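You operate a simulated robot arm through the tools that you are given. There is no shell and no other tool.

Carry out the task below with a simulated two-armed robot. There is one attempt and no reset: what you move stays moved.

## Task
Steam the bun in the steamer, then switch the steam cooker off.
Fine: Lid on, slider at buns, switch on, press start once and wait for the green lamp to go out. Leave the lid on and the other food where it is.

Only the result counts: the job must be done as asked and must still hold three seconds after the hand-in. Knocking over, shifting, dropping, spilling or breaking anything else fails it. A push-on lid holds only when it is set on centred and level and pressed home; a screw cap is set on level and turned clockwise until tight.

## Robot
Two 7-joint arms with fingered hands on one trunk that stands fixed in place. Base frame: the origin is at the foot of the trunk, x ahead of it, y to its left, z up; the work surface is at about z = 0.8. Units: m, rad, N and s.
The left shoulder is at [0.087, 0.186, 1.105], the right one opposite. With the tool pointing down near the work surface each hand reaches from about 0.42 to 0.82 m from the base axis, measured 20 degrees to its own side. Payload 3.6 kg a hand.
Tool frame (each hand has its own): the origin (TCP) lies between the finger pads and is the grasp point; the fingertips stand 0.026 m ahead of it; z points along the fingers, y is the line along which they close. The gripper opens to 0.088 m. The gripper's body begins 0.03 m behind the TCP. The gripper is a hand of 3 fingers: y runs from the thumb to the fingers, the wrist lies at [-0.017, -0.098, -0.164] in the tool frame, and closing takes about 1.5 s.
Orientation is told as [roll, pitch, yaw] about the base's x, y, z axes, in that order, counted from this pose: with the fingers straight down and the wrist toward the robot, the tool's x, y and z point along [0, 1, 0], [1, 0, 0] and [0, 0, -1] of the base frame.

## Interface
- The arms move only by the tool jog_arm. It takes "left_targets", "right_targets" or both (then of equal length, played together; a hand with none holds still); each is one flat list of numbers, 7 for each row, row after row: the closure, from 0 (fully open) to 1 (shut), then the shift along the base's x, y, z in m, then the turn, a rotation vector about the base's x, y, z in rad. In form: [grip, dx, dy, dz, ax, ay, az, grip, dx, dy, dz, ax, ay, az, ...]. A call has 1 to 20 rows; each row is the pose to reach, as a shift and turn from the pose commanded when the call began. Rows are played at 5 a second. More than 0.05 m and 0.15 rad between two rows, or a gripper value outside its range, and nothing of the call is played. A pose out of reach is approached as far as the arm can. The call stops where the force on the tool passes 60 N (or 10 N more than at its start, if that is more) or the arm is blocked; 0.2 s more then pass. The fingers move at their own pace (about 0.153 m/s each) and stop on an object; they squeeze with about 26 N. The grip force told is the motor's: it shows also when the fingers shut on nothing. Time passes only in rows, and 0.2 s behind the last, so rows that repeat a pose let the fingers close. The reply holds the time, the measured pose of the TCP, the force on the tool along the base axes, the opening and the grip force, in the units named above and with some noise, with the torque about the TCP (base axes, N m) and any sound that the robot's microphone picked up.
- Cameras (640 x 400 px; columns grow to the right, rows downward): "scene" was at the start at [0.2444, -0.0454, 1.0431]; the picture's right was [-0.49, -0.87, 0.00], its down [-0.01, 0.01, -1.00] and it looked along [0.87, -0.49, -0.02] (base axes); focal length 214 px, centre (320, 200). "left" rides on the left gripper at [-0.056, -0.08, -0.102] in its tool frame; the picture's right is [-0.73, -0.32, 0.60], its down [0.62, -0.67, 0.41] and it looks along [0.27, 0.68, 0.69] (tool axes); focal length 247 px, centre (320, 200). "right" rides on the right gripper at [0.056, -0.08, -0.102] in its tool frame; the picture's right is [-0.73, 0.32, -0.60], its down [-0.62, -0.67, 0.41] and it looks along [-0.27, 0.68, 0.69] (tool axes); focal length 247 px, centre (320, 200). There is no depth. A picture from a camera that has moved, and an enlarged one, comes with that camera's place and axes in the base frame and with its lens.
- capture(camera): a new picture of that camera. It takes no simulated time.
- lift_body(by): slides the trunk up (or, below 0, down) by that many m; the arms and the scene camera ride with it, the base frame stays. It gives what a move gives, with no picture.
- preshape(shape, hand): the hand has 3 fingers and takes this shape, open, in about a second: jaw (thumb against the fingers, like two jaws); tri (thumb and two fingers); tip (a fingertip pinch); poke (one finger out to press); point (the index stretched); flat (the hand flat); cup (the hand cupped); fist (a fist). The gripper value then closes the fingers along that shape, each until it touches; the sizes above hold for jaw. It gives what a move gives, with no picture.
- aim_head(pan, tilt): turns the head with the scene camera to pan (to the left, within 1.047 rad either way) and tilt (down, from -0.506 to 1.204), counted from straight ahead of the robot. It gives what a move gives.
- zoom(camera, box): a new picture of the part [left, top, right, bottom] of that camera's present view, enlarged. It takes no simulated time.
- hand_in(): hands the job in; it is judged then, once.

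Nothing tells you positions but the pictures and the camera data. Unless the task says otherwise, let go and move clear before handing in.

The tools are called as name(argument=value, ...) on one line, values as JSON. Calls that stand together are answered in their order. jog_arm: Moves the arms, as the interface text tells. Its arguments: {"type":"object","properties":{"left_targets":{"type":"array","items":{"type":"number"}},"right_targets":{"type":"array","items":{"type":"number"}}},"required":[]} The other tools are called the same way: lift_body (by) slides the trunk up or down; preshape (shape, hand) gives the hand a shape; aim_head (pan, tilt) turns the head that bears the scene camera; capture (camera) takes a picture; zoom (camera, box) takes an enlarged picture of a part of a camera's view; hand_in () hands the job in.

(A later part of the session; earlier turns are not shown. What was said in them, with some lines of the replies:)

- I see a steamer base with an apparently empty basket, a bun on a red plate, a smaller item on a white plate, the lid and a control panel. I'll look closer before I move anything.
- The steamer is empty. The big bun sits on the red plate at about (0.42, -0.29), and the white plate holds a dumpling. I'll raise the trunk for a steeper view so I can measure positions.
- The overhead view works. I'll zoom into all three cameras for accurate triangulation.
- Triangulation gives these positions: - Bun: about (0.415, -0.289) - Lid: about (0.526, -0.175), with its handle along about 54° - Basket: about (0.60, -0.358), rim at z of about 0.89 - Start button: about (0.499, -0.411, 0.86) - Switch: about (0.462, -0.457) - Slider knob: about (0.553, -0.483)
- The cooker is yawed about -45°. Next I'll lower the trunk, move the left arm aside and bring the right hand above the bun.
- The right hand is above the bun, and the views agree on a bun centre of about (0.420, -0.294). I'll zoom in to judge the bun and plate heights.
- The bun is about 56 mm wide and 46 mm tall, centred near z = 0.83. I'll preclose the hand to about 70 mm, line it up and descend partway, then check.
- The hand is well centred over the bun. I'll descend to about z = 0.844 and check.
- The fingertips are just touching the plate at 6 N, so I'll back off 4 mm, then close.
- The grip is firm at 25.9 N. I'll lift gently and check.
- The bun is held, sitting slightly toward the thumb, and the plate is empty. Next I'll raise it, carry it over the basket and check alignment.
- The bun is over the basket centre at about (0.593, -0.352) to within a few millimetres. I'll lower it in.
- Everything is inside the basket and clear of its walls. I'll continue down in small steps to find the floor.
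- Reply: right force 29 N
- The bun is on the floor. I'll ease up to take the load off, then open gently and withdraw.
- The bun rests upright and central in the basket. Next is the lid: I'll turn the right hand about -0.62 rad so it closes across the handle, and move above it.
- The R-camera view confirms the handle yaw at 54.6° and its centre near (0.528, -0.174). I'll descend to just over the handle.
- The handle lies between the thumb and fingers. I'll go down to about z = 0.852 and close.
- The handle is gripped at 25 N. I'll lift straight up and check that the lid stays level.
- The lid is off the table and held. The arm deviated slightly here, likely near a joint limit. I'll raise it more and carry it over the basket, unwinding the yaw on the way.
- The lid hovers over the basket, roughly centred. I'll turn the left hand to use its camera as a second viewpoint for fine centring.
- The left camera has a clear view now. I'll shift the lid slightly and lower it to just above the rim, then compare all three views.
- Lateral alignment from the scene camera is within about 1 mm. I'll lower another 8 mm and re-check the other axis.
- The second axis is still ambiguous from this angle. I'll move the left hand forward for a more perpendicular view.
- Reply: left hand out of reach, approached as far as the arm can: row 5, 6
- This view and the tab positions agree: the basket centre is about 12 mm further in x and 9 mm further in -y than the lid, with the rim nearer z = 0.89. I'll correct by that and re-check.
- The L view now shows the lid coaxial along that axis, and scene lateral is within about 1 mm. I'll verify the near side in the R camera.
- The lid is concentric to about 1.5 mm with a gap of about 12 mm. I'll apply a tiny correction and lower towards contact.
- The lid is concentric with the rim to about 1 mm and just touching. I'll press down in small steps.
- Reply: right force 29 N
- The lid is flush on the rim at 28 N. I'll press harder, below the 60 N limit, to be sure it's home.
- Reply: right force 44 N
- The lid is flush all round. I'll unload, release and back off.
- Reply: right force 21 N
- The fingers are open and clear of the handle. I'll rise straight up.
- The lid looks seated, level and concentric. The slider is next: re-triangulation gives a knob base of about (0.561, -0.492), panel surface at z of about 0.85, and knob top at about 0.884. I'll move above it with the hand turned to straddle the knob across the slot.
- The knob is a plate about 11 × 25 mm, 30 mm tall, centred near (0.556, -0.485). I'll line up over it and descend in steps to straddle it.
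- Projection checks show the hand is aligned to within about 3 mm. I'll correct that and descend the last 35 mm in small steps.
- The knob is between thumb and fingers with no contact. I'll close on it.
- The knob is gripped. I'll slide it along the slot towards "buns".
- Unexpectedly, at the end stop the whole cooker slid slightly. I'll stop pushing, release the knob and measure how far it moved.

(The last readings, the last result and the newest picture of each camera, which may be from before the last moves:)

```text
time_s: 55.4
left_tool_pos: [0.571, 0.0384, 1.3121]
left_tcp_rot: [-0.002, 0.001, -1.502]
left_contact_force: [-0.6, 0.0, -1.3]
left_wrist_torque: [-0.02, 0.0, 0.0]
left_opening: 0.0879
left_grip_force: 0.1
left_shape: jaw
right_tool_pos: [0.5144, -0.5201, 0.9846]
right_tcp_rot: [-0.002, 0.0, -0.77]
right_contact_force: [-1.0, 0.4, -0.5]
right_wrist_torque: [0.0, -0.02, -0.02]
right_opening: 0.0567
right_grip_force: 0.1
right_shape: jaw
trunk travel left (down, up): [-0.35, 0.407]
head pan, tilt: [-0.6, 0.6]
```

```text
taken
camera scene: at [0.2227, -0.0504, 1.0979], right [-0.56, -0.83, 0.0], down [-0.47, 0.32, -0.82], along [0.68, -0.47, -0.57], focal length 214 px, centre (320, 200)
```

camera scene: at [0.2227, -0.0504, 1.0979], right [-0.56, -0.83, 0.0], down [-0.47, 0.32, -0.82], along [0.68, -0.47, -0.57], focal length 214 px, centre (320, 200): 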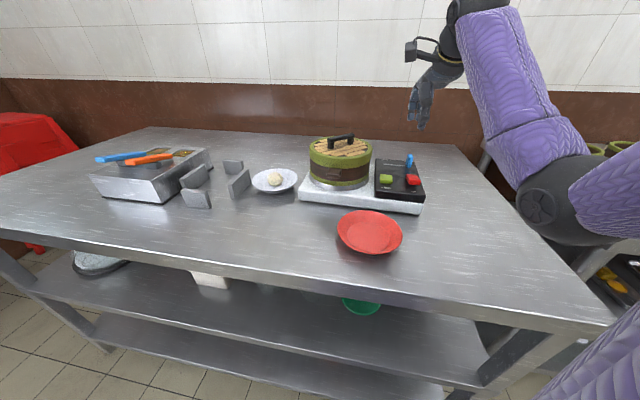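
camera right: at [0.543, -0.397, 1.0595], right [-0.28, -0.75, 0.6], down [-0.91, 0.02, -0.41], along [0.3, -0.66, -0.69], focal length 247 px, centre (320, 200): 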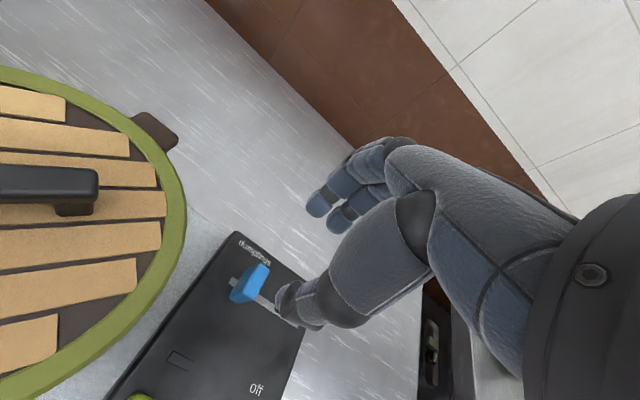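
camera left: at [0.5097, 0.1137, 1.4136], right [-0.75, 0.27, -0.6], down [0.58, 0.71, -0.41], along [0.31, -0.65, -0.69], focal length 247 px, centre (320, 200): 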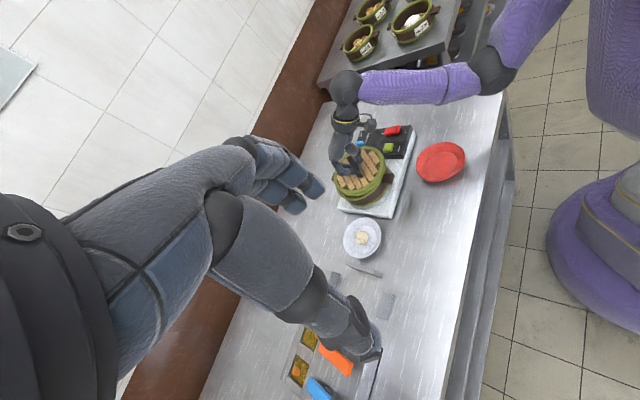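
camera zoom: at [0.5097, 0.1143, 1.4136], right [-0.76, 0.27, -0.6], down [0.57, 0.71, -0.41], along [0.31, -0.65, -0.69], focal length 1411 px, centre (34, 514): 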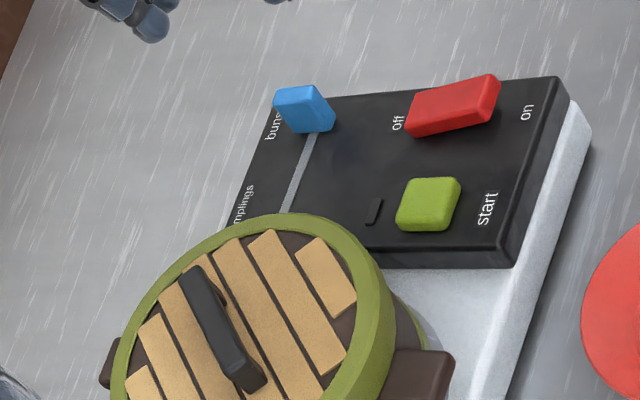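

The cooker and its basket moved about 8 mm as a unit, the lid is intact, and the slider is at the "buns" end. Updated targets: start top about (0.495, -0.418, 0.864), and the switch's "on" end about (0.446, -0.450, 0.872). I'll close the fingers and hover over the "on" end.

jog_arm(right_targets=[0.7, -0.017, 0.017, 0, 0, 0, 0, 1.0, -0.034, 0.035, 0, 0, 0, 0, 1.0, -0.051, 0.053, -0.01, 0, 0, 0, 1.0, -0.067, 0.069, -0.03, 0, 0, 0, 1.0, -0.067, 0.069, -0.05, 0, 0, 0, 1.0, -0.067, 0.069, -0.05, 0, 0, 0, 1.0, -0.067, 0.069, -0.05, 0, 0, 0])

zoom(camera="scene", box=[360, 110, 440, 190])

zoom(camera="left", box=[335, 110, 405, 180])

zoom(camera="right", box=[180, 160, 400, 380])

```text
time_s: 57.0
left_tool_pos: [0.5715, 0.0395, 1.3108]
left_tcp_rot: [-0.001, 0.001, -1.501]
left_contact_force: [0.1, -0.4, 1.0]
left_wrist_torque: [0.0, 0.03, -0.01]
left_opening: 0.0878
left_grip_force: 0.0
left_shape: jaw
right_tool_pos: [0.4487, -0.4541, 0.9348]
right_tcp_rot: [0.0, -0.001, -0.768]
right_contact_force: [0.4, -0.1, 0.3]
right_wrist_torque: [-0.02, 0.02, -0.01]
right_opening: 0.0
right_grip_force: 26.1
right_shape: jaw
trunk travel left (down, up): [-0.35, 0.407]
head pan, tilt: [-0.6, 0.6]
```

```text
5.00 times, centred on (400, 150) of scene
camera zoom: at [0.2228, -0.0506, 1.0978], right [-0.56, -0.83, 0.0], down [-0.47, 0.32, -0.82], along [0.68, -0.47, -0.57], focal length 1072 px, centre (-80, 450)
```

zoom: 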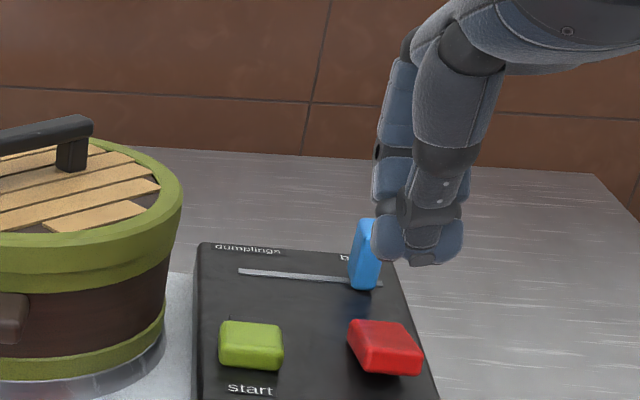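

```text
5.71 times, centred on (370, 145) of left
camera zoom: at [0.5097, 0.114, 1.4136], right [-0.76, 0.27, -0.6], down [0.57, 0.71, -0.41], along [0.31, -0.65, -0.69], focal length 1411 px, centre (34, 514)
```

zoom: 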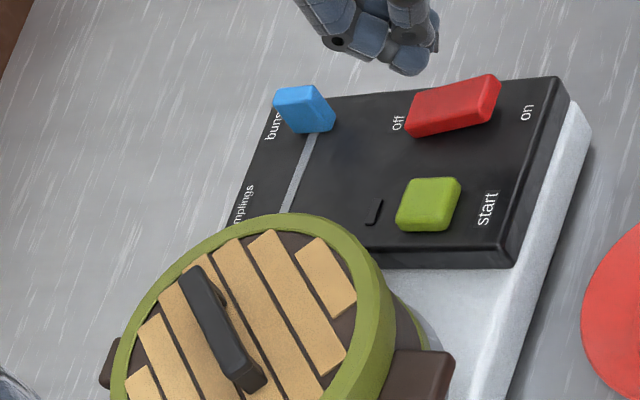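

```text
1.82 times, centred on (290, 270) of right
camera zoom: at [0.4317, -0.3584, 1.0367], right [-0.28, -0.75, 0.6], down [-0.91, 0.02, -0.41], along [0.3, -0.66, -0.69], focal length 449 px, centre (374, 73)
```

zoom: 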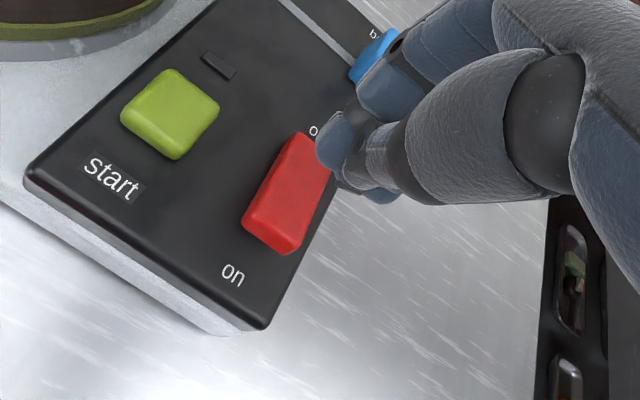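

zoom(camera="right", box=[220, 170, 320, 270])

zoom(camera="scene", box=[395, 160, 435, 200])

zoom(camera="left", box=[375, 110, 415, 150])

```text
4.00 times, centred on (270, 220) of right
camera zoom: at [0.4317, -0.3584, 1.0367], right [-0.28, -0.75, 0.6], down [-0.91, 0.02, -0.41], along [0.3, -0.66, -0.69], focal length 988 px, centre (520, 120)
```

zoom: 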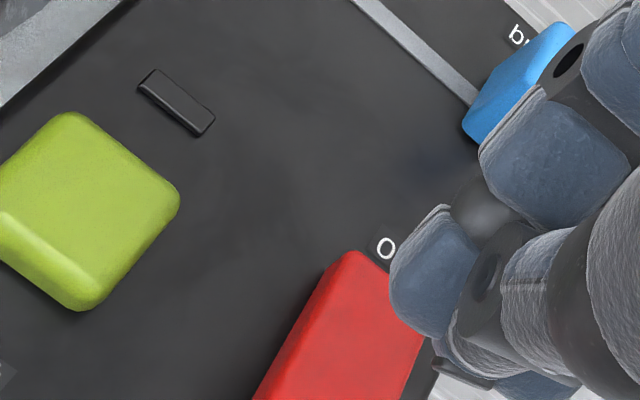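

```text
10.00 times, centred on (415, 180) of scene
camera zoom: at [0.2228, -0.0506, 1.0978], right [-0.56, -0.83, 0.0], down [-0.47, 0.32, -0.82], along [0.68, -0.47, -0.57], focal length 2145 px, centre (-630, 400)
```

zoom: 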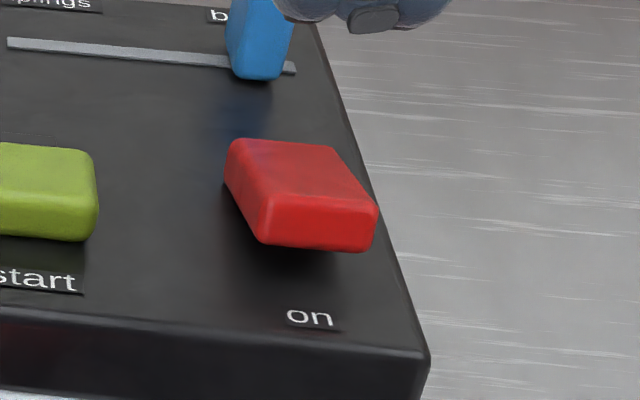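

```text
10.00 times, centred on (395, 130) of left
camera zoom: at [0.5097, 0.114, 1.4136], right [-0.76, 0.27, -0.6], down [0.57, 0.71, -0.41], along [0.31, -0.65, -0.69], focal length 2470 px, centre (-430, 900)
```

zoom: 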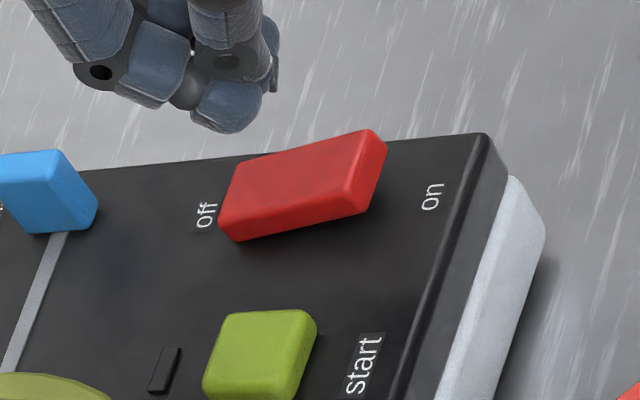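

The rocker's near ("on") end is raised. I'll shift about 6 mm towards it and descend.

jog_arm(right_targets=[1.0, -0.0043, 0.0042, -0.015, 0, 0, 0, 1.0, -0.0043, 0.0042, -0.03, 0, 0, 0])

zoom(camera="right", box=[220, 170, 360, 310])

zoom(camera="scene", box=[385, 150, 435, 200])

zoom(camera="left", box=[370, 105, 420, 155])

```text
time_s: 57.6
left_tool_pos: [0.5713, 0.0398, 1.3114]
left_tcp_rot: [-0.002, 0.0, -1.501]
left_contact_force: [-0.3, 0.8, 0.8]
left_wrist_torque: [0.02, 0.01, 0.0]
left_opening: 0.0876
left_grip_force: 0.0
left_shape: jaw
right_tool_pos: [0.444, -0.4507, 0.906]
right_tcp_rot: [0.0, -0.002, -0.771]
right_contact_force: [-0.5, 0.7, -0.1]
right_wrist_torque: [0.05, 0.01, 0.0]
right_opening: 0.0003
right_grip_force: 25.7
right_shape: jaw
trunk travel left (down, up): [-0.35, 0.407]
head pan, tilt: [-0.6, 0.6]
```

```text
2.86 times, centred on (290, 240) of right
camera zoom: at [0.4276, -0.3549, 1.0069], right [-0.28, -0.75, 0.6], down [-0.91, 0.02, -0.41], along [0.3, -0.66, -0.69], focal length 706 px, centre (406, 86)
```

zoom: 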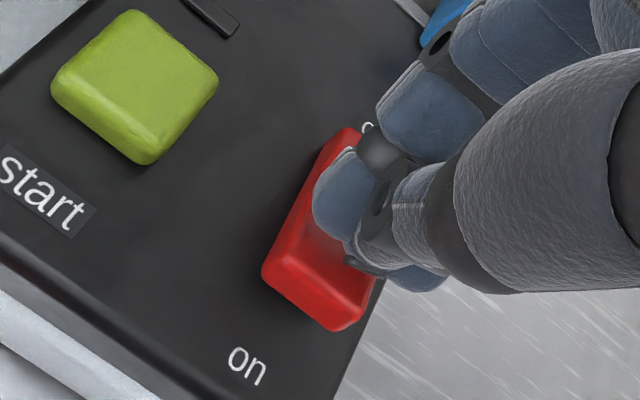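

```text
8.00 times, centred on (410, 175) of scene
camera zoom: at [0.2228, -0.0506, 1.0978], right [-0.56, -0.83, 0.0], down [-0.47, 0.32, -0.82], along [0.68, -0.47, -0.57], focal length 1716 px, centre (-400, 400)
```

zoom: 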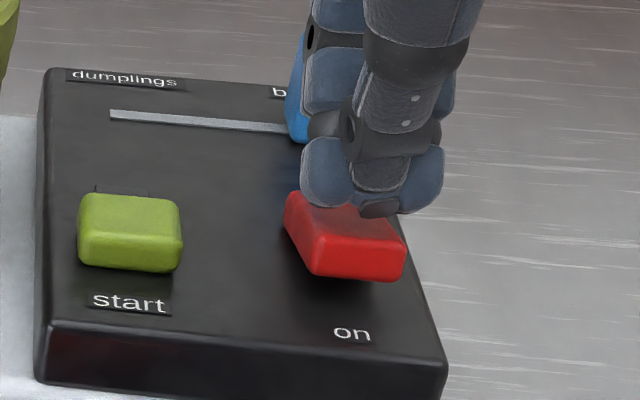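

```text
8.00 times, centred on (395, 130) of left
camera zoom: at [0.5097, 0.1141, 1.4135], right [-0.76, 0.27, -0.6], down [0.57, 0.71, -0.41], along [0.31, -0.65, -0.69], focal length 1976 px, centre (-280, 760)
```

zoom: 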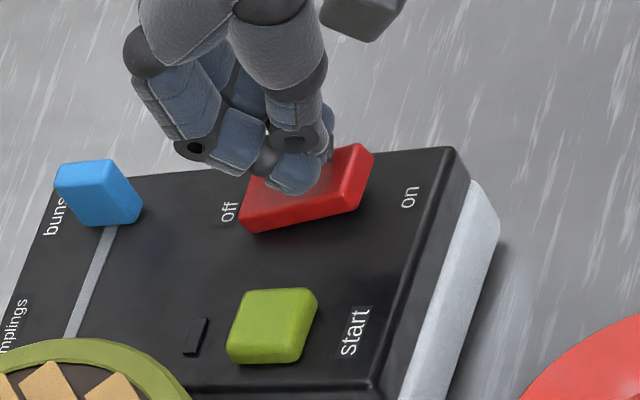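

Alignment is good apart from a small lateral offset, which I'll trim. Then I'll press the "on" end gradually.

jog_arm(right_targets=[1.0, 0.0035, 0.0036, -0.004, 0, 0, 0, 1.0, 0.0035, 0.0036, -0.008, 0, 0, 0, 1.0, 0.0035, 0.0036, -0.012, 0, 0, 0])

zoom(camera="scene", box=[385, 150, 435, 200])

zoom(camera="left", box=[370, 105, 420, 155])

```text
time_s: 58.4
left_tool_pos: [0.5694, 0.0405, 1.3133]
left_tcp_rot: [-0.001, 0.0, -1.5]
left_contact_force: [-0.4, -0.1, 0.5]
left_wrist_torque: [-0.01, 0.01, -0.02]
left_opening: 0.088
left_grip_force: 0.0
left_shape: jaw
right_tool_pos: [0.4489, -0.4467, 0.8961]
right_tcp_rot: [0.003, -0.007, -0.77]
right_contact_force: [1.9, -1.6, 13.5]
right_wrist_torque: [-0.14, 0.07, 0.02]
right_opening: 0.0
right_grip_force: 25.6
right_shape: jaw
trunk travel left (down, up): [-0.35, 0.407]
head pan, tilt: [-0.6, 0.6]
```

```text
8.00 times, centred on (410, 175) of scene
camera zoom: at [0.222, -0.0498, 1.0983], right [-0.56, -0.83, 0.0], down [-0.47, 0.32, -0.83], along [0.68, -0.47, -0.56], focal length 1716 px, centre (-400, 400)
```

zoom: 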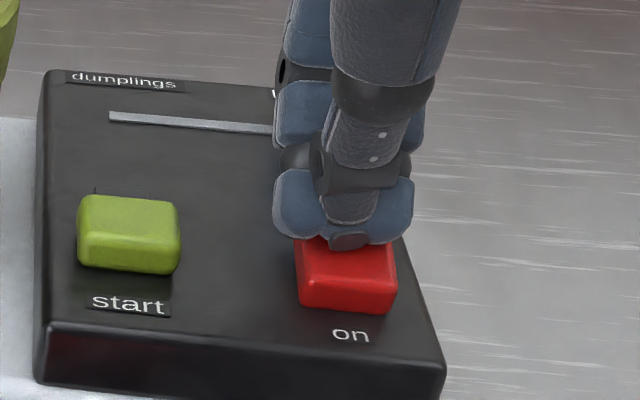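

```text
8.00 times, centred on (395, 130) of left
camera zoom: at [0.5086, 0.1152, 1.4142], right [-0.76, 0.27, -0.6], down [0.58, 0.71, -0.41], along [0.31, -0.66, -0.69], focal length 1976 px, centre (-280, 760)
```

zoom: 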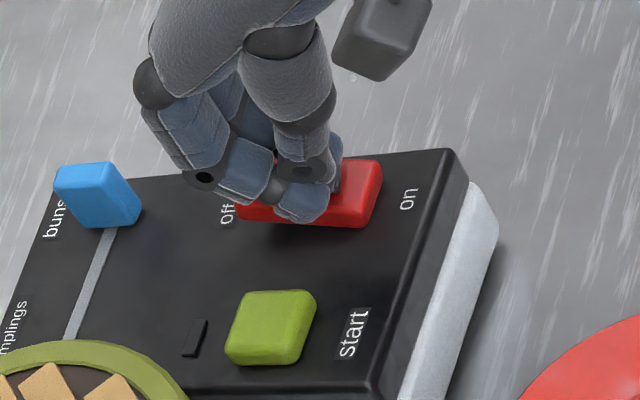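

The rocker appears to have tipped. I'll lift off and check.

jog_arm(right_targets=[1.0, 0, 0, 0.015, 0, 0, 0, 1.0, 0, 0, 0.04, 0, 0, 0, 1.0, 0, 0, 0.06, 0, 0, 0])

zoom(camera="scene", box=[370, 150, 435, 205])

zoom(camera="left", box=[360, 105, 420, 165])

zoom(camera="right", box=[140, 140, 340, 320])

```text
time_s: 59.2
left_tool_pos: [0.5705, 0.0392, 1.3115]
left_tcp_rot: [-0.002, 0.002, -1.5]
left_contact_force: [0.6, 0.5, 0.3]
left_wrist_torque: [0.02, -0.04, -0.03]
left_opening: 0.0876
left_grip_force: 0.1
left_shape: jaw
right_tool_pos: [0.4479, -0.4458, 0.9529]
right_tcp_rot: [-0.003, -0.001, -0.768]
right_contact_force: [0.7, 0.3, -0.7]
right_wrist_torque: [0.0, 0.0, 0.02]
right_opening: 0.0002
right_grip_force: 25.9
right_shape: jaw
trunk travel left (down, up): [-0.35, 0.407]
head pan, tilt: [-0.6, 0.6]
```

```text
7.27 times, centred on (402, 178) of scene
camera zoom: at [0.2227, -0.0505, 1.0979], right [-0.56, -0.83, 0.0], down [-0.47, 0.32, -0.82], along [0.68, -0.47, -0.57], focal length 1560 px, centre (-280, 364)
```

zoom: 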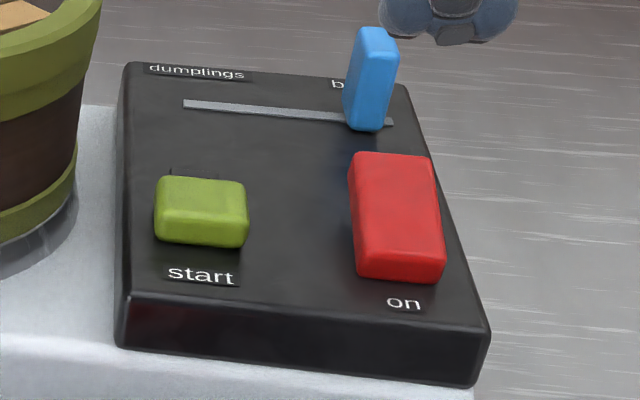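

```text
6.67 times, centred on (390, 135) of left
camera zoom: at [0.5096, 0.1142, 1.4136], right [-0.76, 0.27, -0.6], down [0.57, 0.71, -0.41], along [0.31, -0.65, -0.69], focal length 1646 px, centre (-147, 633)
```

zoom: 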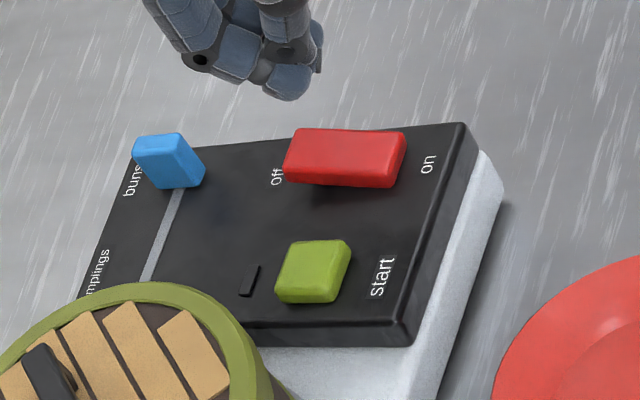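

```text
2.22 times, centred on (240, 230) of right
camera zoom: at [0.4297, -0.3496, 1.0551], right [-0.28, -0.75, 0.6], down [-0.91, 0.02, -0.41], along [0.3, -0.66, -0.69], focal length 549 px, centre (498, 133)
```

zoom: 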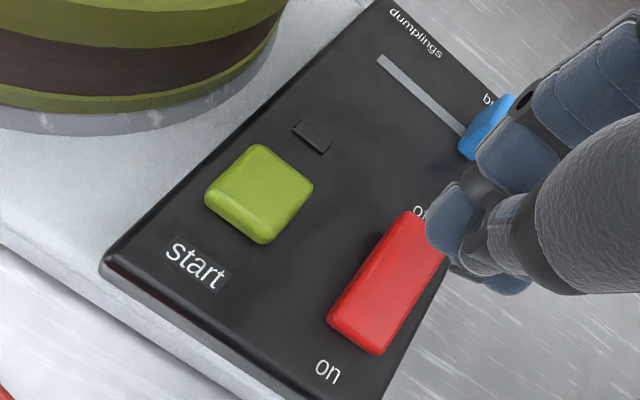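

The rocker has tipped to "on". The start button is at about (0.4945, -0.417), with the R view agreeing. I'll move above it.

jog_arm(right_targets=[1.0, 0.015, 0.009, 0, 0, 0, 0, 1.0, 0.03, 0.018, 0, 0, 0, 0, 1.0, 0.0438, 0.0262, 0, 0, 0, 0, 1.0, 0.0438, 0.0262, -0.025, 0, 0, 0, 1.0, 0.0438, 0.0262, -0.04, 0, 0, 0])

zoom(camera="scene", box=[340, 120, 435, 205])

zoom(camera="left", box=[350, 105, 420, 175])

zoom(camera="right", box=[180, 160, 340, 320])

```text
time_s: 60.4
left_tool_pos: [0.5707, 0.0398, 1.3115]
left_tcp_rot: [-0.002, 0.0, -1.501]
left_contact_force: [-0.6, -0.1, 1.1]
left_wrist_torque: [0.0, 0.01, 0.05]
left_opening: 0.0876
left_grip_force: 0.0
left_shape: jaw
right_tool_pos: [0.4916, -0.4207, 0.9146]
right_tcp_rot: [-0.001, 0.001, -0.77]
right_contact_force: [-0.3, 0.4, -0.9]
right_wrist_torque: [0.0, 0.0, -0.03]
right_opening: 0.0
right_grip_force: 26.3
right_shape: jaw
trunk travel left (down, up): [-0.35, 0.407]
head pan, tilt: [-0.6, 0.6]
```

```text
4.71 times, centred on (388, 162) of scene
camera zoom: at [0.2228, -0.0505, 1.0978], right [-0.56, -0.83, 0.0], down [-0.47, 0.32, -0.82], along [0.68, -0.47, -0.57], focal length 1009 px, centre (2, 376)
```

zoom: 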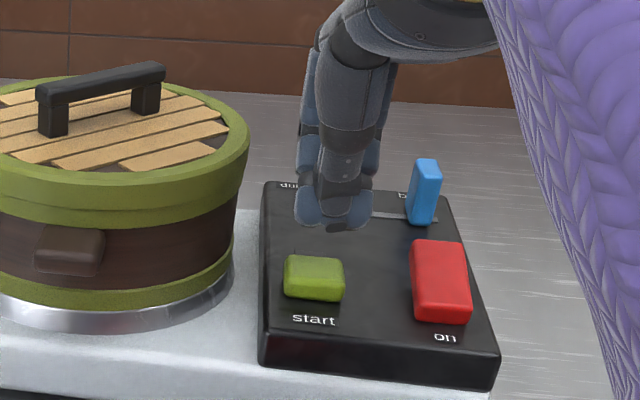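

```text
5.71 times, centred on (385, 140) of left
camera zoom: at [0.5098, 0.1143, 1.4135], right [-0.76, 0.27, -0.6], down [0.57, 0.71, -0.41], along [0.31, -0.65, -0.69], focal length 1411 px, centre (-51, 543)
```

zoom: 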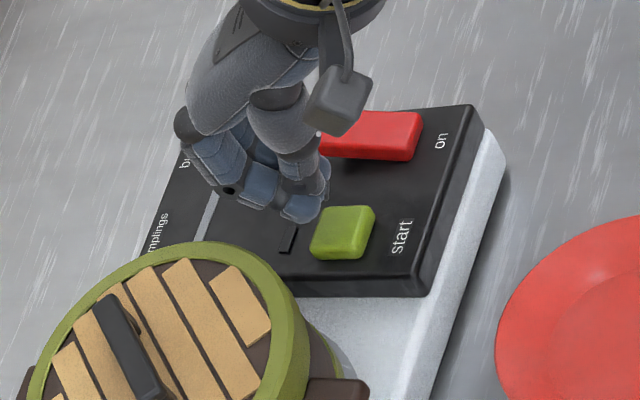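

```text
2.50 times, centred on (260, 240) of right
camera zoom: at [0.4744, -0.3243, 1.0149], right [-0.28, -0.75, 0.6], down [-0.91, 0.02, -0.41], along [0.3, -0.66, -0.69], focal length 617 px, centre (470, 100)
```

zoom: 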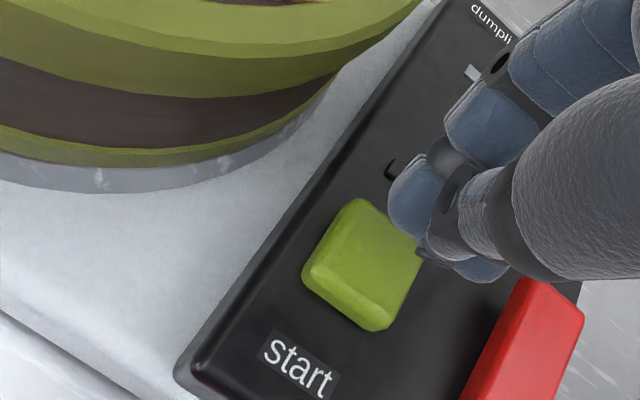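

The tip will land on the button, biased slightly away from the basket. I'll press once in a continuous motion.

jog_arm(right_targets=[1.0, 0, 0, -0.015, 0, 0, 0, 1.0, 0, 0, -0.022, 0, 0, 0, 1.0, 0, 0, -0.026, 0, 0, 0, 1.0, 0, 0, -0.029, 0, 0, 0])

zoom(camera="scene", box=[340, 120, 435, 205])

zoom(camera="left", box=[350, 105, 420, 175])

zoom(camera="right", box=[180, 160, 340, 320])

```text
time_s: 61.4
left_tool_pos: [0.5693, 0.0411, 1.3135]
left_tcp_rot: [0.0, 0.001, -1.499]
left_contact_force: [0.5, 0.8, 0.5]
left_wrist_torque: [0.0, 0.04, 0.03]
left_opening: 0.0878
left_grip_force: 0.0
left_shape: jaw
right_tool_pos: [0.4927, -0.4195, 0.8884]
right_tcp_rot: [0.002, -0.01, -0.769]
right_contact_force: [2.1, -1.3, 16.2]
right_wrist_torque: [-0.06, -0.07, 0.01]
right_opening: 0.0
right_grip_force: 26.0
right_shape: jaw
trunk travel left (down, up): [-0.35, 0.407]
head pan, tilt: [-0.6, 0.6]
heard: click
```

```text
4.71 times, centred on (388, 162) of scene
camera zoom: at [0.2219, -0.0497, 1.0983], right [-0.56, -0.83, 0.0], down [-0.47, 0.32, -0.83], along [0.68, -0.47, -0.56], focal length 1009 px, centre (2, 376)
```

zoom: 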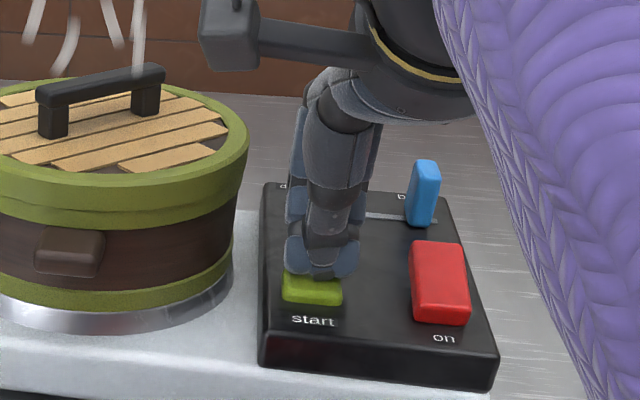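

```text
5.71 times, centred on (385, 140) of left
camera zoom: at [0.5086, 0.1153, 1.4142], right [-0.76, 0.27, -0.6], down [0.58, 0.71, -0.41], along [0.31, -0.66, -0.69], focal length 1411 px, centre (-51, 543)
```

zoom: 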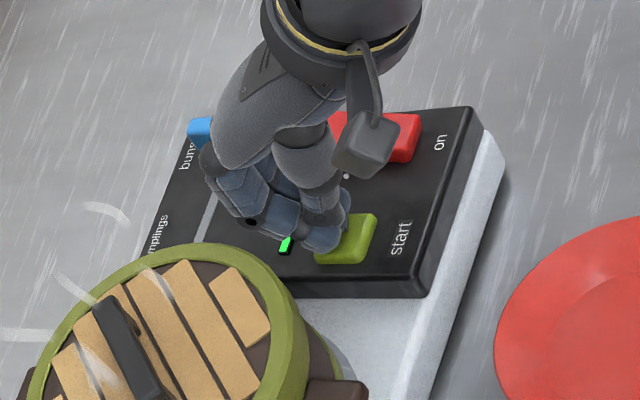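

```text
2.50 times, centred on (260, 240) of right
camera zoom: at [0.4739, -0.3232, 0.9891], right [-0.29, -0.75, 0.6], down [-0.91, 0.01, -0.42], along [0.3, -0.67, -0.68], focal length 617 px, centre (470, 100)
```

zoom: 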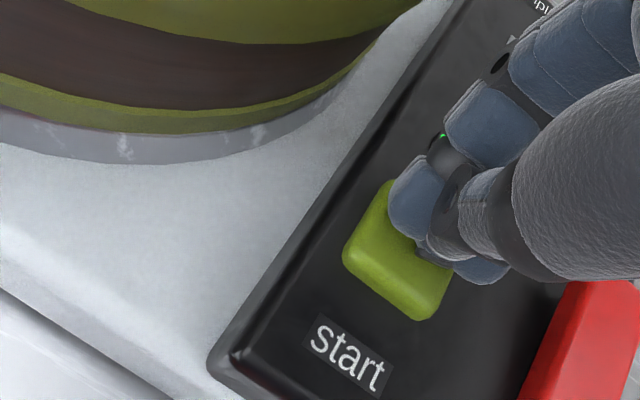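

A click sounded, the lamp turned green and steam is rising. I'll lift off and pre-position above the switch's "off" end while it steams.

jog_arm(right_targets=[1.0, 0, 0, 0.015, 0, 0, 0, 1.0, 0, 0, 0.035, 0, 0, 0, 1.0, 0, 0, 0.065, 0, 0, 0, 1.0, -0.008, -0.017, 0.065, 0, 0, 0, 1.0, -0.016, -0.034, 0.065, 0, 0, 0, 1.0, -0.022, -0.05, 0.065, 0, 0, 0])

zoom(camera="scene", box=[340, 110, 435, 205])

zoom(camera="left", box=[350, 105, 420, 175])

zoom(camera="right", box=[140, 140, 360, 340])

```text
time_s: 62.8
left_tool_pos: [0.5707, 0.0403, 1.3121]
left_tcp_rot: [0.0, 0.002, -1.5]
left_contact_force: [-0.9, 0.0, -0.3]
left_wrist_torque: [-0.05, -0.02, -0.03]
left_opening: 0.0879
left_grip_force: 0.1
left_shape: jaw
right_tool_pos: [0.4684, -0.4707, 0.9493]
right_tcp_rot: [0.001, 0.0, -0.772]
right_contact_force: [-0.9, -0.2, -0.4]
right_wrist_torque: [0.0, 0.04, -0.01]
right_opening: 0.0
right_grip_force: 25.9
right_shape: jaw
trunk travel left (down, up): [-0.35, 0.407]
head pan, tilt: [-0.6, 0.6]
```

```text
4.21 times, centred on (388, 158) of scene
camera zoom: at [0.2226, -0.0508, 1.0979], right [-0.56, -0.83, 0.0], down [-0.47, 0.32, -0.82], along [0.68, -0.47, -0.57], focal length 903 px, centre (36, 379)
```

zoom: 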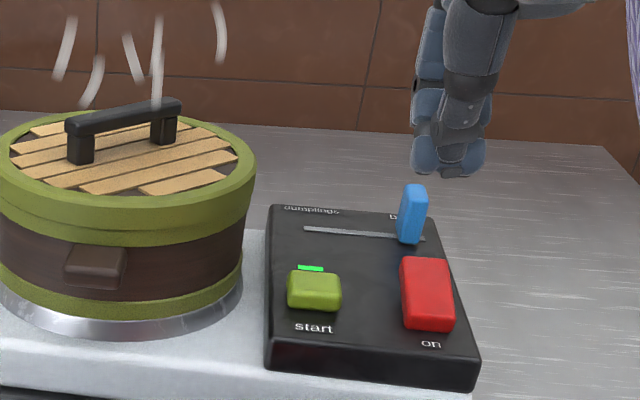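

```text
5.71 times, centred on (385, 140) of left
camera zoom: at [0.5095, 0.1138, 1.4137], right [-0.76, 0.27, -0.6], down [0.57, 0.71, -0.41], along [0.31, -0.65, -0.69], focal length 1411 px, centre (-51, 543)
```

zoom: 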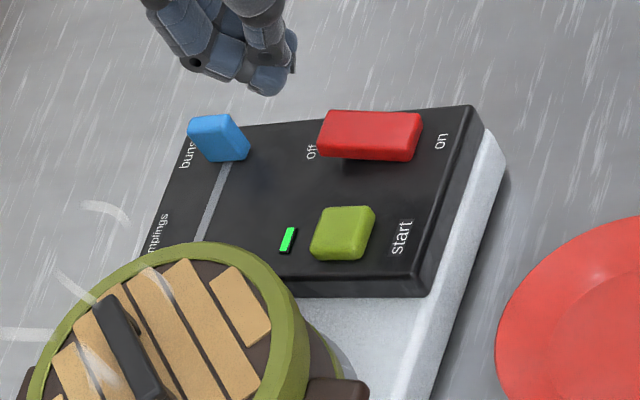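

```text
2.00 times, centred on (250, 240) of right
camera zoom: at [0.4504, -0.374, 1.0507], right [-0.28, -0.75, 0.6], down [-0.91, 0.01, -0.41], along [0.3, -0.66, -0.69], focal length 494 px, centre (460, 120)
```

zoom: 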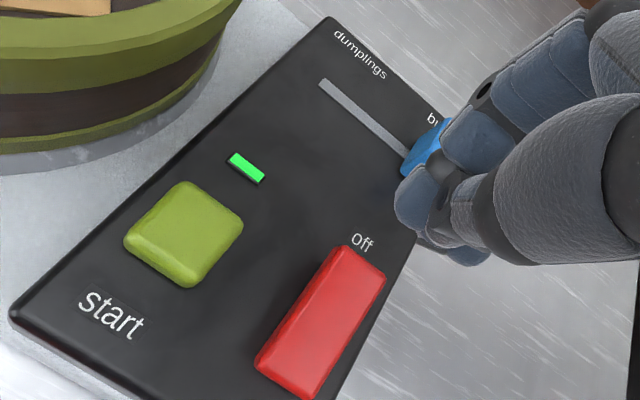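

The green lamp is lit and steaming is running. I'll hold still and wait, checking the lamp.

jog_arm(right_targets=[1.0, -0.003, 0.0015, 0, 0, 0, 0, 1.0, -0.003, 0.0015, 0, 0, 0, 0, 1.0, -0.003, 0.0015, 0, 0, 0, 0, 1.0, -0.003, 0.0015, 0, 0, 0, 0, 1.0, -0.003, 0.0015, 0, 0, 0, 0, 1.0, -0.003, 0.0015, 0, 0, 0, 0, 1.0, -0.003, 0.0015, 0, 0, 0, 0, 1.0, -0.003, 0.0015, 0, 0, 0, 0, 1.0, -0.003, 0.0015, 0, 0, 0, 0, 1.0, -0.003, 0.0015, 0, 0, 0, 0, 1.0, -0.003, 0.0015, 0, 0, 0, 0, 1.0, -0.003, 0.0015, 0, 0, 0, 0, 1.0, -0.003, 0.0015, 0, 0, 0, 0, 1.0, -0.003, 0.0015, 0, 0, 0, 0, 1.0, -0.003, 0.0015, 0, 0, 0, 0, 1.0, -0.003, 0.0015, 0, 0, 0, 0, 1.0, -0.003, 0.0015, 0, 0, 0, 0, 1.0, -0.003, 0.0015, 0, 0, 0, 0, 1.0, -0.003, 0.0015, 0, 0, 0, 0, 1.0, -0.003, 0.0015, 0, 0, 0, 0])

zoom(camera="right", box=[140, 140, 360, 340])

```text
time_s: 67.0
left_tool_pos: [0.5715, 0.0395, 1.3112]
left_tcp_rot: [-0.003, 0.0, -1.502]
left_contact_force: [0.1, 0.1, -0.4]
left_wrist_torque: [-0.03, -0.01, 0.02]
left_opening: 0.088
left_grip_force: 0.1
left_shape: jaw
right_tool_pos: [0.4651, -0.469, 0.9495]
right_tcp_rot: [-0.002, 0.001, -0.771]
right_contact_force: [0.1, -0.1, -0.4]
right_wrist_torque: [0.0, 0.0, -0.01]
right_opening: 0.0
right_grip_force: 26.0
right_shape: jaw
trunk travel left (down, up): [-0.35, 0.407]
head pan, tilt: [-0.6, 0.6]
```

```text
2.00 times, centred on (250, 240) of right
camera zoom: at [0.4479, -0.3719, 1.0508], right [-0.28, -0.75, 0.6], down [-0.91, 0.02, -0.41], along [0.3, -0.66, -0.69], focal length 494 px, centre (460, 120)
```

zoom: 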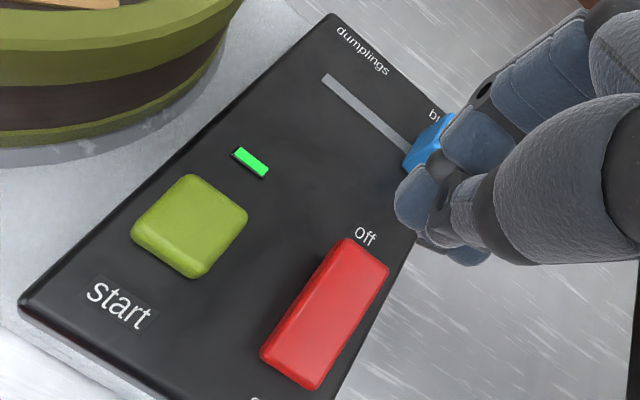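

jog_arm(right_targets=[1.0, 0, 0, 0, 0, 0, 0, 1.0, 0, 0, 0, 0, 0, 0, 1.0, 0, 0, 0, 0, 0, 0, 1.0, 0, 0, 0, 0, 0, 0, 1.0, 0, 0, 0, 0, 0, 0, 1.0, 0, 0, 0, 0, 0, 0, 1.0, 0, 0, 0, 0, 0, 0, 1.0, 0, 0, 0, 0, 0, 0, 1.0, 0, 0, 0, 0, 0, 0, 1.0, 0, 0, 0, 0, 0, 0, 1.0, 0, 0, 0, 0, 0, 0, 1.0, 0, 0, 0, 0, 0, 0, 1.0, 0, 0, 0, 0, 0, 0, 1.0, 0, 0, 0, 0, 0, 0, 1.0, 0, 0, 0, 0, 0, 0, 1.0, 0, 0, 0, 0, 0, 0, 1.0, 0, 0, 0, 0, 0, 0, 1.0, 0, 0, 0, 0, 0, 0, 1.0, 0, 0, 0, 0, 0, 0, 1.0, 0, 0, 0, 0, 0, 0])

zoom(camera="right", box=[140, 140, 360, 340])

```text
time_s: 71.2
left_tool_pos: [0.5713, 0.0385, 1.3113]
left_tcp_rot: [-0.002, 0.0, -1.502]
left_contact_force: [0.5, -0.2, -0.5]
left_wrist_torque: [0.02, 0.0, -0.02]
left_opening: 0.0878
left_grip_force: 0.0
left_shape: jaw
right_tool_pos: [0.4662, -0.4681, 0.951]
right_tcp_rot: [0.0, 0.001, -0.771]
right_contact_force: [0.7, 0.2, -0.2]
right_wrist_torque: [0.01, 0.04, 0.01]
right_opening: 0.0
right_grip_force: 26.3
right_shape: jaw
trunk travel left (down, up): [-0.35, 0.407]
head pan, tilt: [-0.6, 0.6]
```

```text
2.00 times, centred on (250, 240) of right
camera zoom: at [0.4479, -0.3719, 1.0508], right [-0.28, -0.75, 0.6], down [-0.91, 0.02, -0.41], along [0.3, -0.66, -0.69], focal length 494 px, centre (460, 120)
```

zoom: 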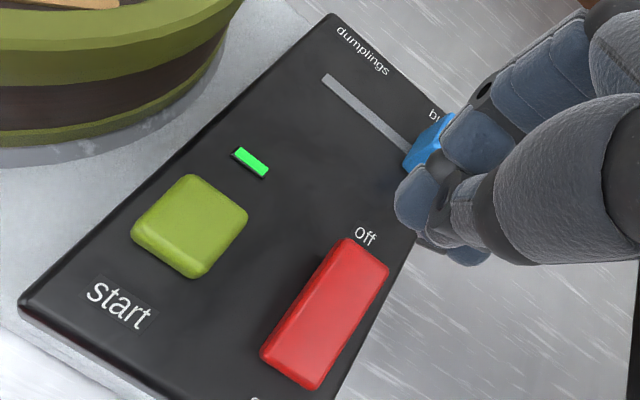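

The lamp is still green, so I'll keep waiting.

jog_arm(right_targets=[1.0, 0, 0, 0, 0, 0, 0, 1.0, 0, 0, 0, 0, 0, 0, 1.0, 0, 0, 0, 0, 0, 0, 1.0, 0, 0, 0, 0, 0, 0, 1.0, 0, 0, 0, 0, 0, 0, 1.0, 0, 0, 0, 0, 0, 0, 1.0, 0, 0, 0, 0, 0, 0, 1.0, 0, 0, 0, 0, 0, 0, 1.0, 0, 0, 0, 0, 0, 0, 1.0, 0, 0, 0, 0, 0, 0, 1.0, 0, 0, 0, 0, 0, 0, 1.0, 0, 0, 0, 0, 0, 0, 1.0, 0, 0, 0, 0, 0, 0, 1.0, 0, 0, 0, 0, 0, 0, 1.0, 0, 0, 0, 0, 0, 0, 1.0, 0, 0, 0, 0, 0, 0, 1.0, 0, 0, 0, 0, 0, 0, 1.0, 0, 0, 0, 0, 0, 0, 1.0, 0, 0, 0, 0, 0, 0, 1.0, 0, 0, 0, 0, 0, 0])

zoom(camera="right", box=[140, 140, 360, 340])

```text
time_s: 75.4
left_tool_pos: [0.5706, 0.0399, 1.3117]
left_tcp_rot: [-0.002, 0.0, -1.501]
left_contact_force: [-0.4, -0.7, 0.4]
left_wrist_torque: [-0.02, 0.0, 0.05]
left_opening: 0.0877
left_grip_force: 0.1
left_shape: jaw
right_tool_pos: [0.4648, -0.4678, 0.9494]
right_tcp_rot: [0.001, 0.0, -0.769]
right_contact_force: [0.1, -0.1, 0.1]
right_wrist_torque: [0.01, 0.03, 0.0]
right_opening: 0.0001
right_grip_force: 25.7
right_shape: jaw
trunk travel left (down, up): [-0.35, 0.407]
head pan, tilt: [-0.6, 0.6]
```

```text
2.00 times, centred on (250, 240) of right
camera zoom: at [0.4479, -0.3719, 1.0508], right [-0.28, -0.75, 0.6], down [-0.91, 0.02, -0.41], along [0.3, -0.66, -0.69], focal length 494 px, centre (460, 120)
```

zoom: 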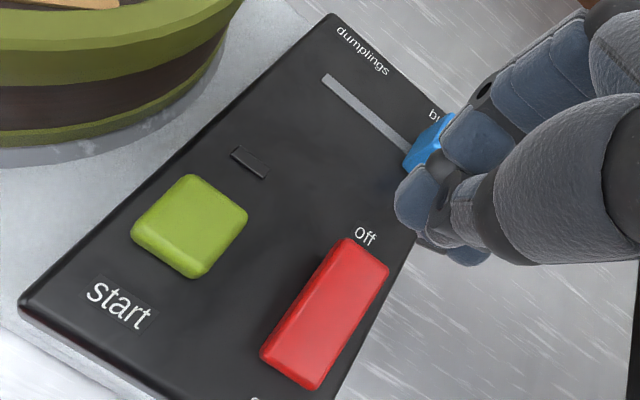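

The green lamp has gone out. Now I'll lower onto the "off" end.

jog_arm(right_targets=[1.0, 0, 0, -0.02, 0, 0, 0, 1.0, 0, 0, -0.04, 0, 0, 0])

zoom(camera="scene", box=[385, 140, 435, 200])

zoom(camera="left", box=[370, 105, 420, 155])

zoom(camera="right", box=[200, 160, 340, 300])

```text
time_s: 76.0
left_tool_pos: [0.571, 0.0395, 1.3117]
left_tcp_rot: [-0.001, -0.001, -1.5]
left_contact_force: [-1.2, 0.2, 0.1]
left_wrist_torque: [0.02, 0.01, -0.04]
left_opening: 0.0879
left_grip_force: 0.1
left_shape: jaw
right_tool_pos: [0.4654, -0.4674, 0.9096]
right_tcp_rot: [0.0, -0.002, -0.771]
right_contact_force: [-0.7, 1.7, 0.1]
right_wrist_torque: [0.03, 0.01, -0.03]
right_opening: 0.0
right_grip_force: 25.7
right_shape: jaw
trunk travel left (down, up): [-0.35, 0.407]
head pan, tilt: [-0.6, 0.6]
```

```text
6.67 times, centred on (410, 170) of scene
camera zoom: at [0.2227, -0.0506, 1.0979], right [-0.56, -0.83, 0.0], down [-0.47, 0.32, -0.82], along [0.68, -0.47, -0.57], focal length 1430 px, centre (-280, 400)
```

zoom: 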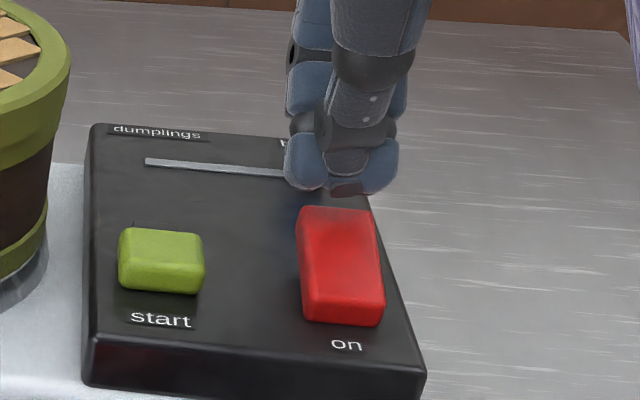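

```text
8.00 times, centred on (395, 130) of left
camera zoom: at [0.5097, 0.1141, 1.4136], right [-0.76, 0.27, -0.6], down [0.57, 0.71, -0.41], along [0.31, -0.65, -0.69], focal length 1976 px, centre (-280, 760)
```

zoom: 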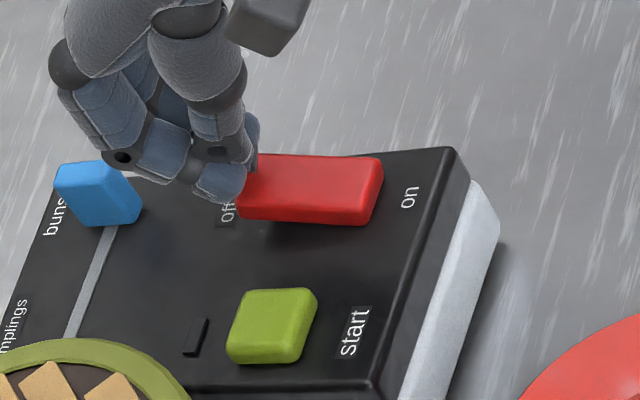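

```text
2.86 times, centred on (270, 230) of right
camera zoom: at [0.449, -0.3713, 1.0113], right [-0.28, -0.75, 0.6], down [-0.91, 0.01, -0.41], along [0.3, -0.66, -0.69], focal length 706 px, centre (463, 114)
```

zoom: 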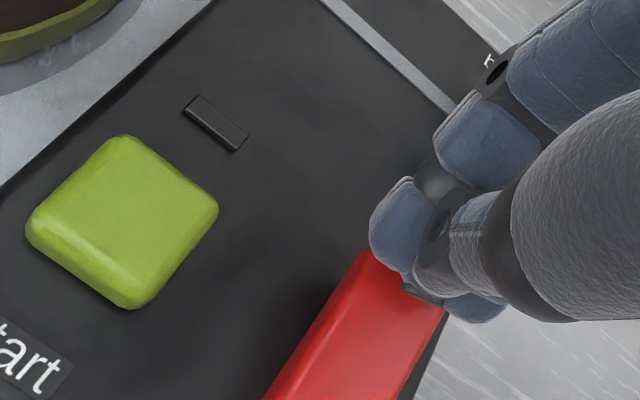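

I'll trim 3 mm inward and press.

jog_arm(right_targets=[1.0, -0.002, 0.002, -0.005, 0, 0, 0, 1.0, -0.002, 0.002, -0.009, 0, 0, 0, 1.0, -0.002, 0.002, -0.013, 0, 0, 0, 1.0, -0.002, 0.002, -0.016, 0, 0, 0])

zoom(camera="scene", box=[385, 140, 435, 200])

zoom(camera="left", box=[370, 105, 420, 155])

```text
time_s: 77.0
left_tool_pos: [0.5694, 0.0405, 1.3133]
left_tcp_rot: [0.002, 0.0, -1.501]
left_contact_force: [-0.4, 0.2, -0.5]
left_wrist_torque: [0.02, 0.0, 0.05]
left_opening: 0.0879
left_grip_force: 0.1
left_shape: jaw
right_tool_pos: [0.4657, -0.4651, 0.8969]
right_tcp_rot: [0.003, -0.005, -0.77]
right_contact_force: [-0.4, 1.1, 11.1]
right_wrist_torque: [0.1, 0.04, 0.0]
right_opening: 0.0002
right_grip_force: 26.2
right_shape: jaw
trunk travel left (down, up): [-0.35, 0.407]
head pan, tilt: [-0.6, 0.6]
```

```text
6.67 times, centred on (410, 170) of scene
camera zoom: at [0.2219, -0.0498, 1.0983], right [-0.56, -0.83, 0.0], down [-0.47, 0.32, -0.83], along [0.68, -0.47, -0.56], focal length 1430 px, centre (-280, 400)
```

zoom: 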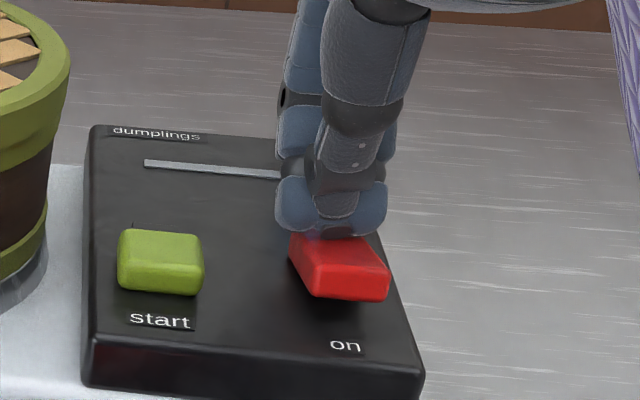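

```text
8.00 times, centred on (395, 130) of left
camera zoom: at [0.5086, 0.1151, 1.4142], right [-0.76, 0.27, -0.6], down [0.58, 0.71, -0.41], along [0.31, -0.66, -0.69], focal length 1976 px, centre (-280, 760)
```

zoom: 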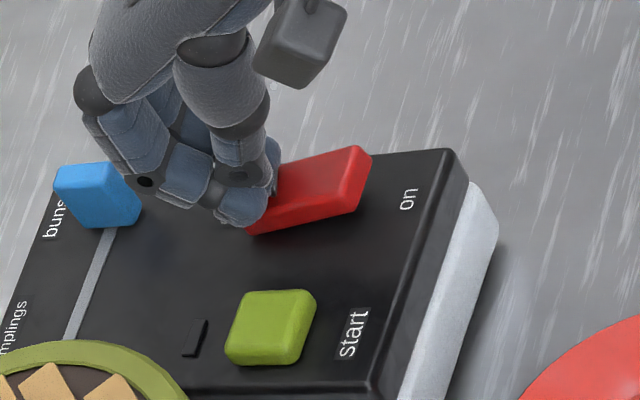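

The rocker has tipped to "off", with its near end raised again. I'll lift straight off, move the hand clear and inspect the whole scene.

jog_arm(right_targets=[1.0, 0, 0, 0.02, 0, 0, 0, 1.0, 0, 0, 0.06, 0, 0, 0, 1.0, 0, 0, 0.1, 0, 0, 0, 1.0, -0.02, -0.01, 0.14, 0, 0, 0, 1.0, -0.05, -0.02, 0.17, 0, 0, 0, 1.0, -0.08, -0.03, 0.2, 0, 0, 0])

capture(camera="scene")

zoom(camera="scene", box=[290, 110, 440, 220])

zoom(camera="left", box=[320, 90, 480, 250])

```text
time_s: 78.4
left_tool_pos: [0.57, 0.0394, 1.3123]
left_tcp_rot: [-0.001, 0.0, -1.5]
left_contact_force: [-0.5, -0.7, -0.5]
left_wrist_torque: [0.01, 0.01, 0.05]
left_opening: 0.0875
left_grip_force: 0.0
left_shape: jaw
right_tool_pos: [0.386, -0.4961, 1.0935]
right_tcp_rot: [0.001, 0.002, -0.772]
right_contact_force: [-1.2, -0.4, -0.2]
right_wrist_torque: [0.01, -0.02, 0.02]
right_opening: 0.0004
right_grip_force: 25.7
right_shape: jaw
trunk travel left (down, up): [-0.35, 0.407]
head pan, tilt: [-0.6, 0.6]
```

```text
taken
camera scene: at [0.2222, -0.0509, 1.098], right [-0.57, -0.82, 0.0], down [-0.47, 0.32, -0.83], along [0.68, -0.47, -0.56], focal length 214 px, centre (320, 200)
```

scene: 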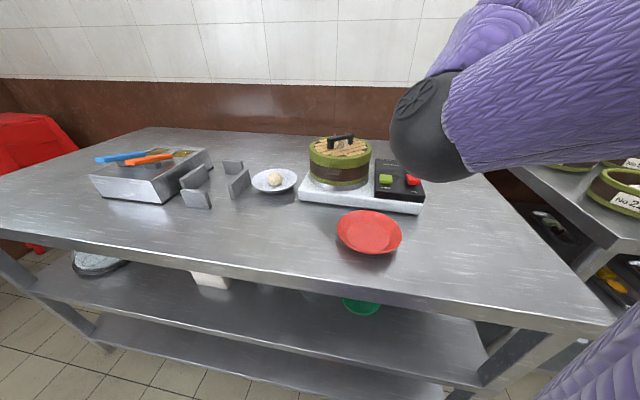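

```text
3.64 times, centred on (365, 165) of scene
camera zoom: at [0.2222, -0.0509, 1.098], right [-0.57, -0.82, 0.0], down [-0.47, 0.32, -0.83], along [0.68, -0.47, -0.56], focal length 780 px, centre (156, 327)
```

zoom: 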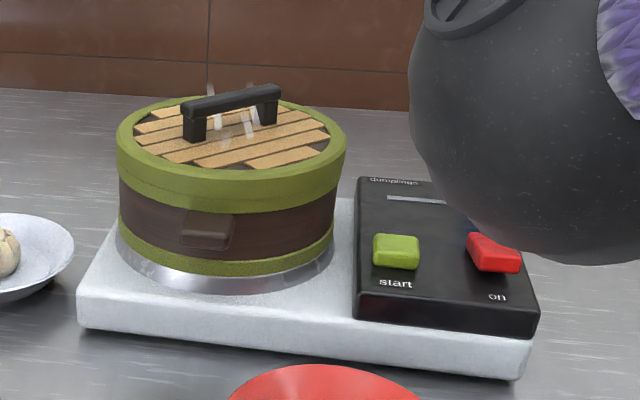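

```text
2.50 times, centred on (400, 170) of left
camera zoom: at [0.509, 0.1137, 1.414], right [-0.76, 0.27, -0.6], down [0.57, 0.71, -0.41], along [0.31, -0.65, -0.69], focal length 617 px, centre (120, 275)
```

zoom: 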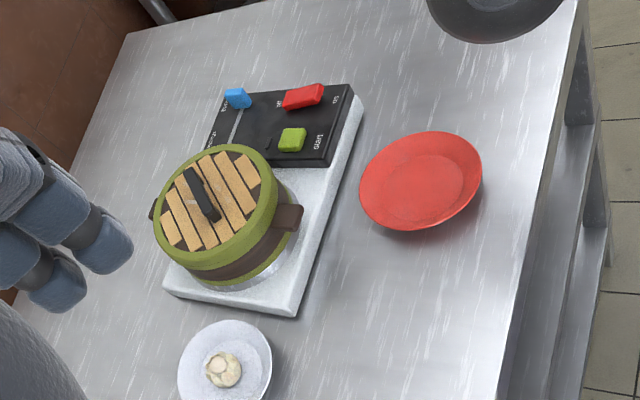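

The lid is on, the slider is at "buns", the switch is off, the lamp is out, and the dumpling hasn't moved. Both hands are clear and holding nothing. The cooker did slide about 8 mm when the slider hit its end stop, and the red plate moved about 2 mm when I gripped the bun; I left both where they were rather than risk disturbing more. I'm handing in now.

hand_in()

```text
The job is handed in.
```

I've handed the job in, and I don't have a verdict back yet. The bun is in the steamer with the lid on. The steamer ran at "buns" from one press of start until the green lamp went out, and I then switched it off.

- **Cooker shift:** the cooker slid about 8 mm, with the basket and lid on it, when the slider reached its end stop. I left it there rather than risk disturbing more.
- **Red plate:** it moved about 2 mm when I picked up the bun.
- **Lid:** I pressed it down with about 43 N and it looks level, flush and within about 1.5 mm of centre. It made no click to show it was fully home, so I'm judging that from the pictures.
- **Other food:** the dumpling is still on its white plate, untouched.
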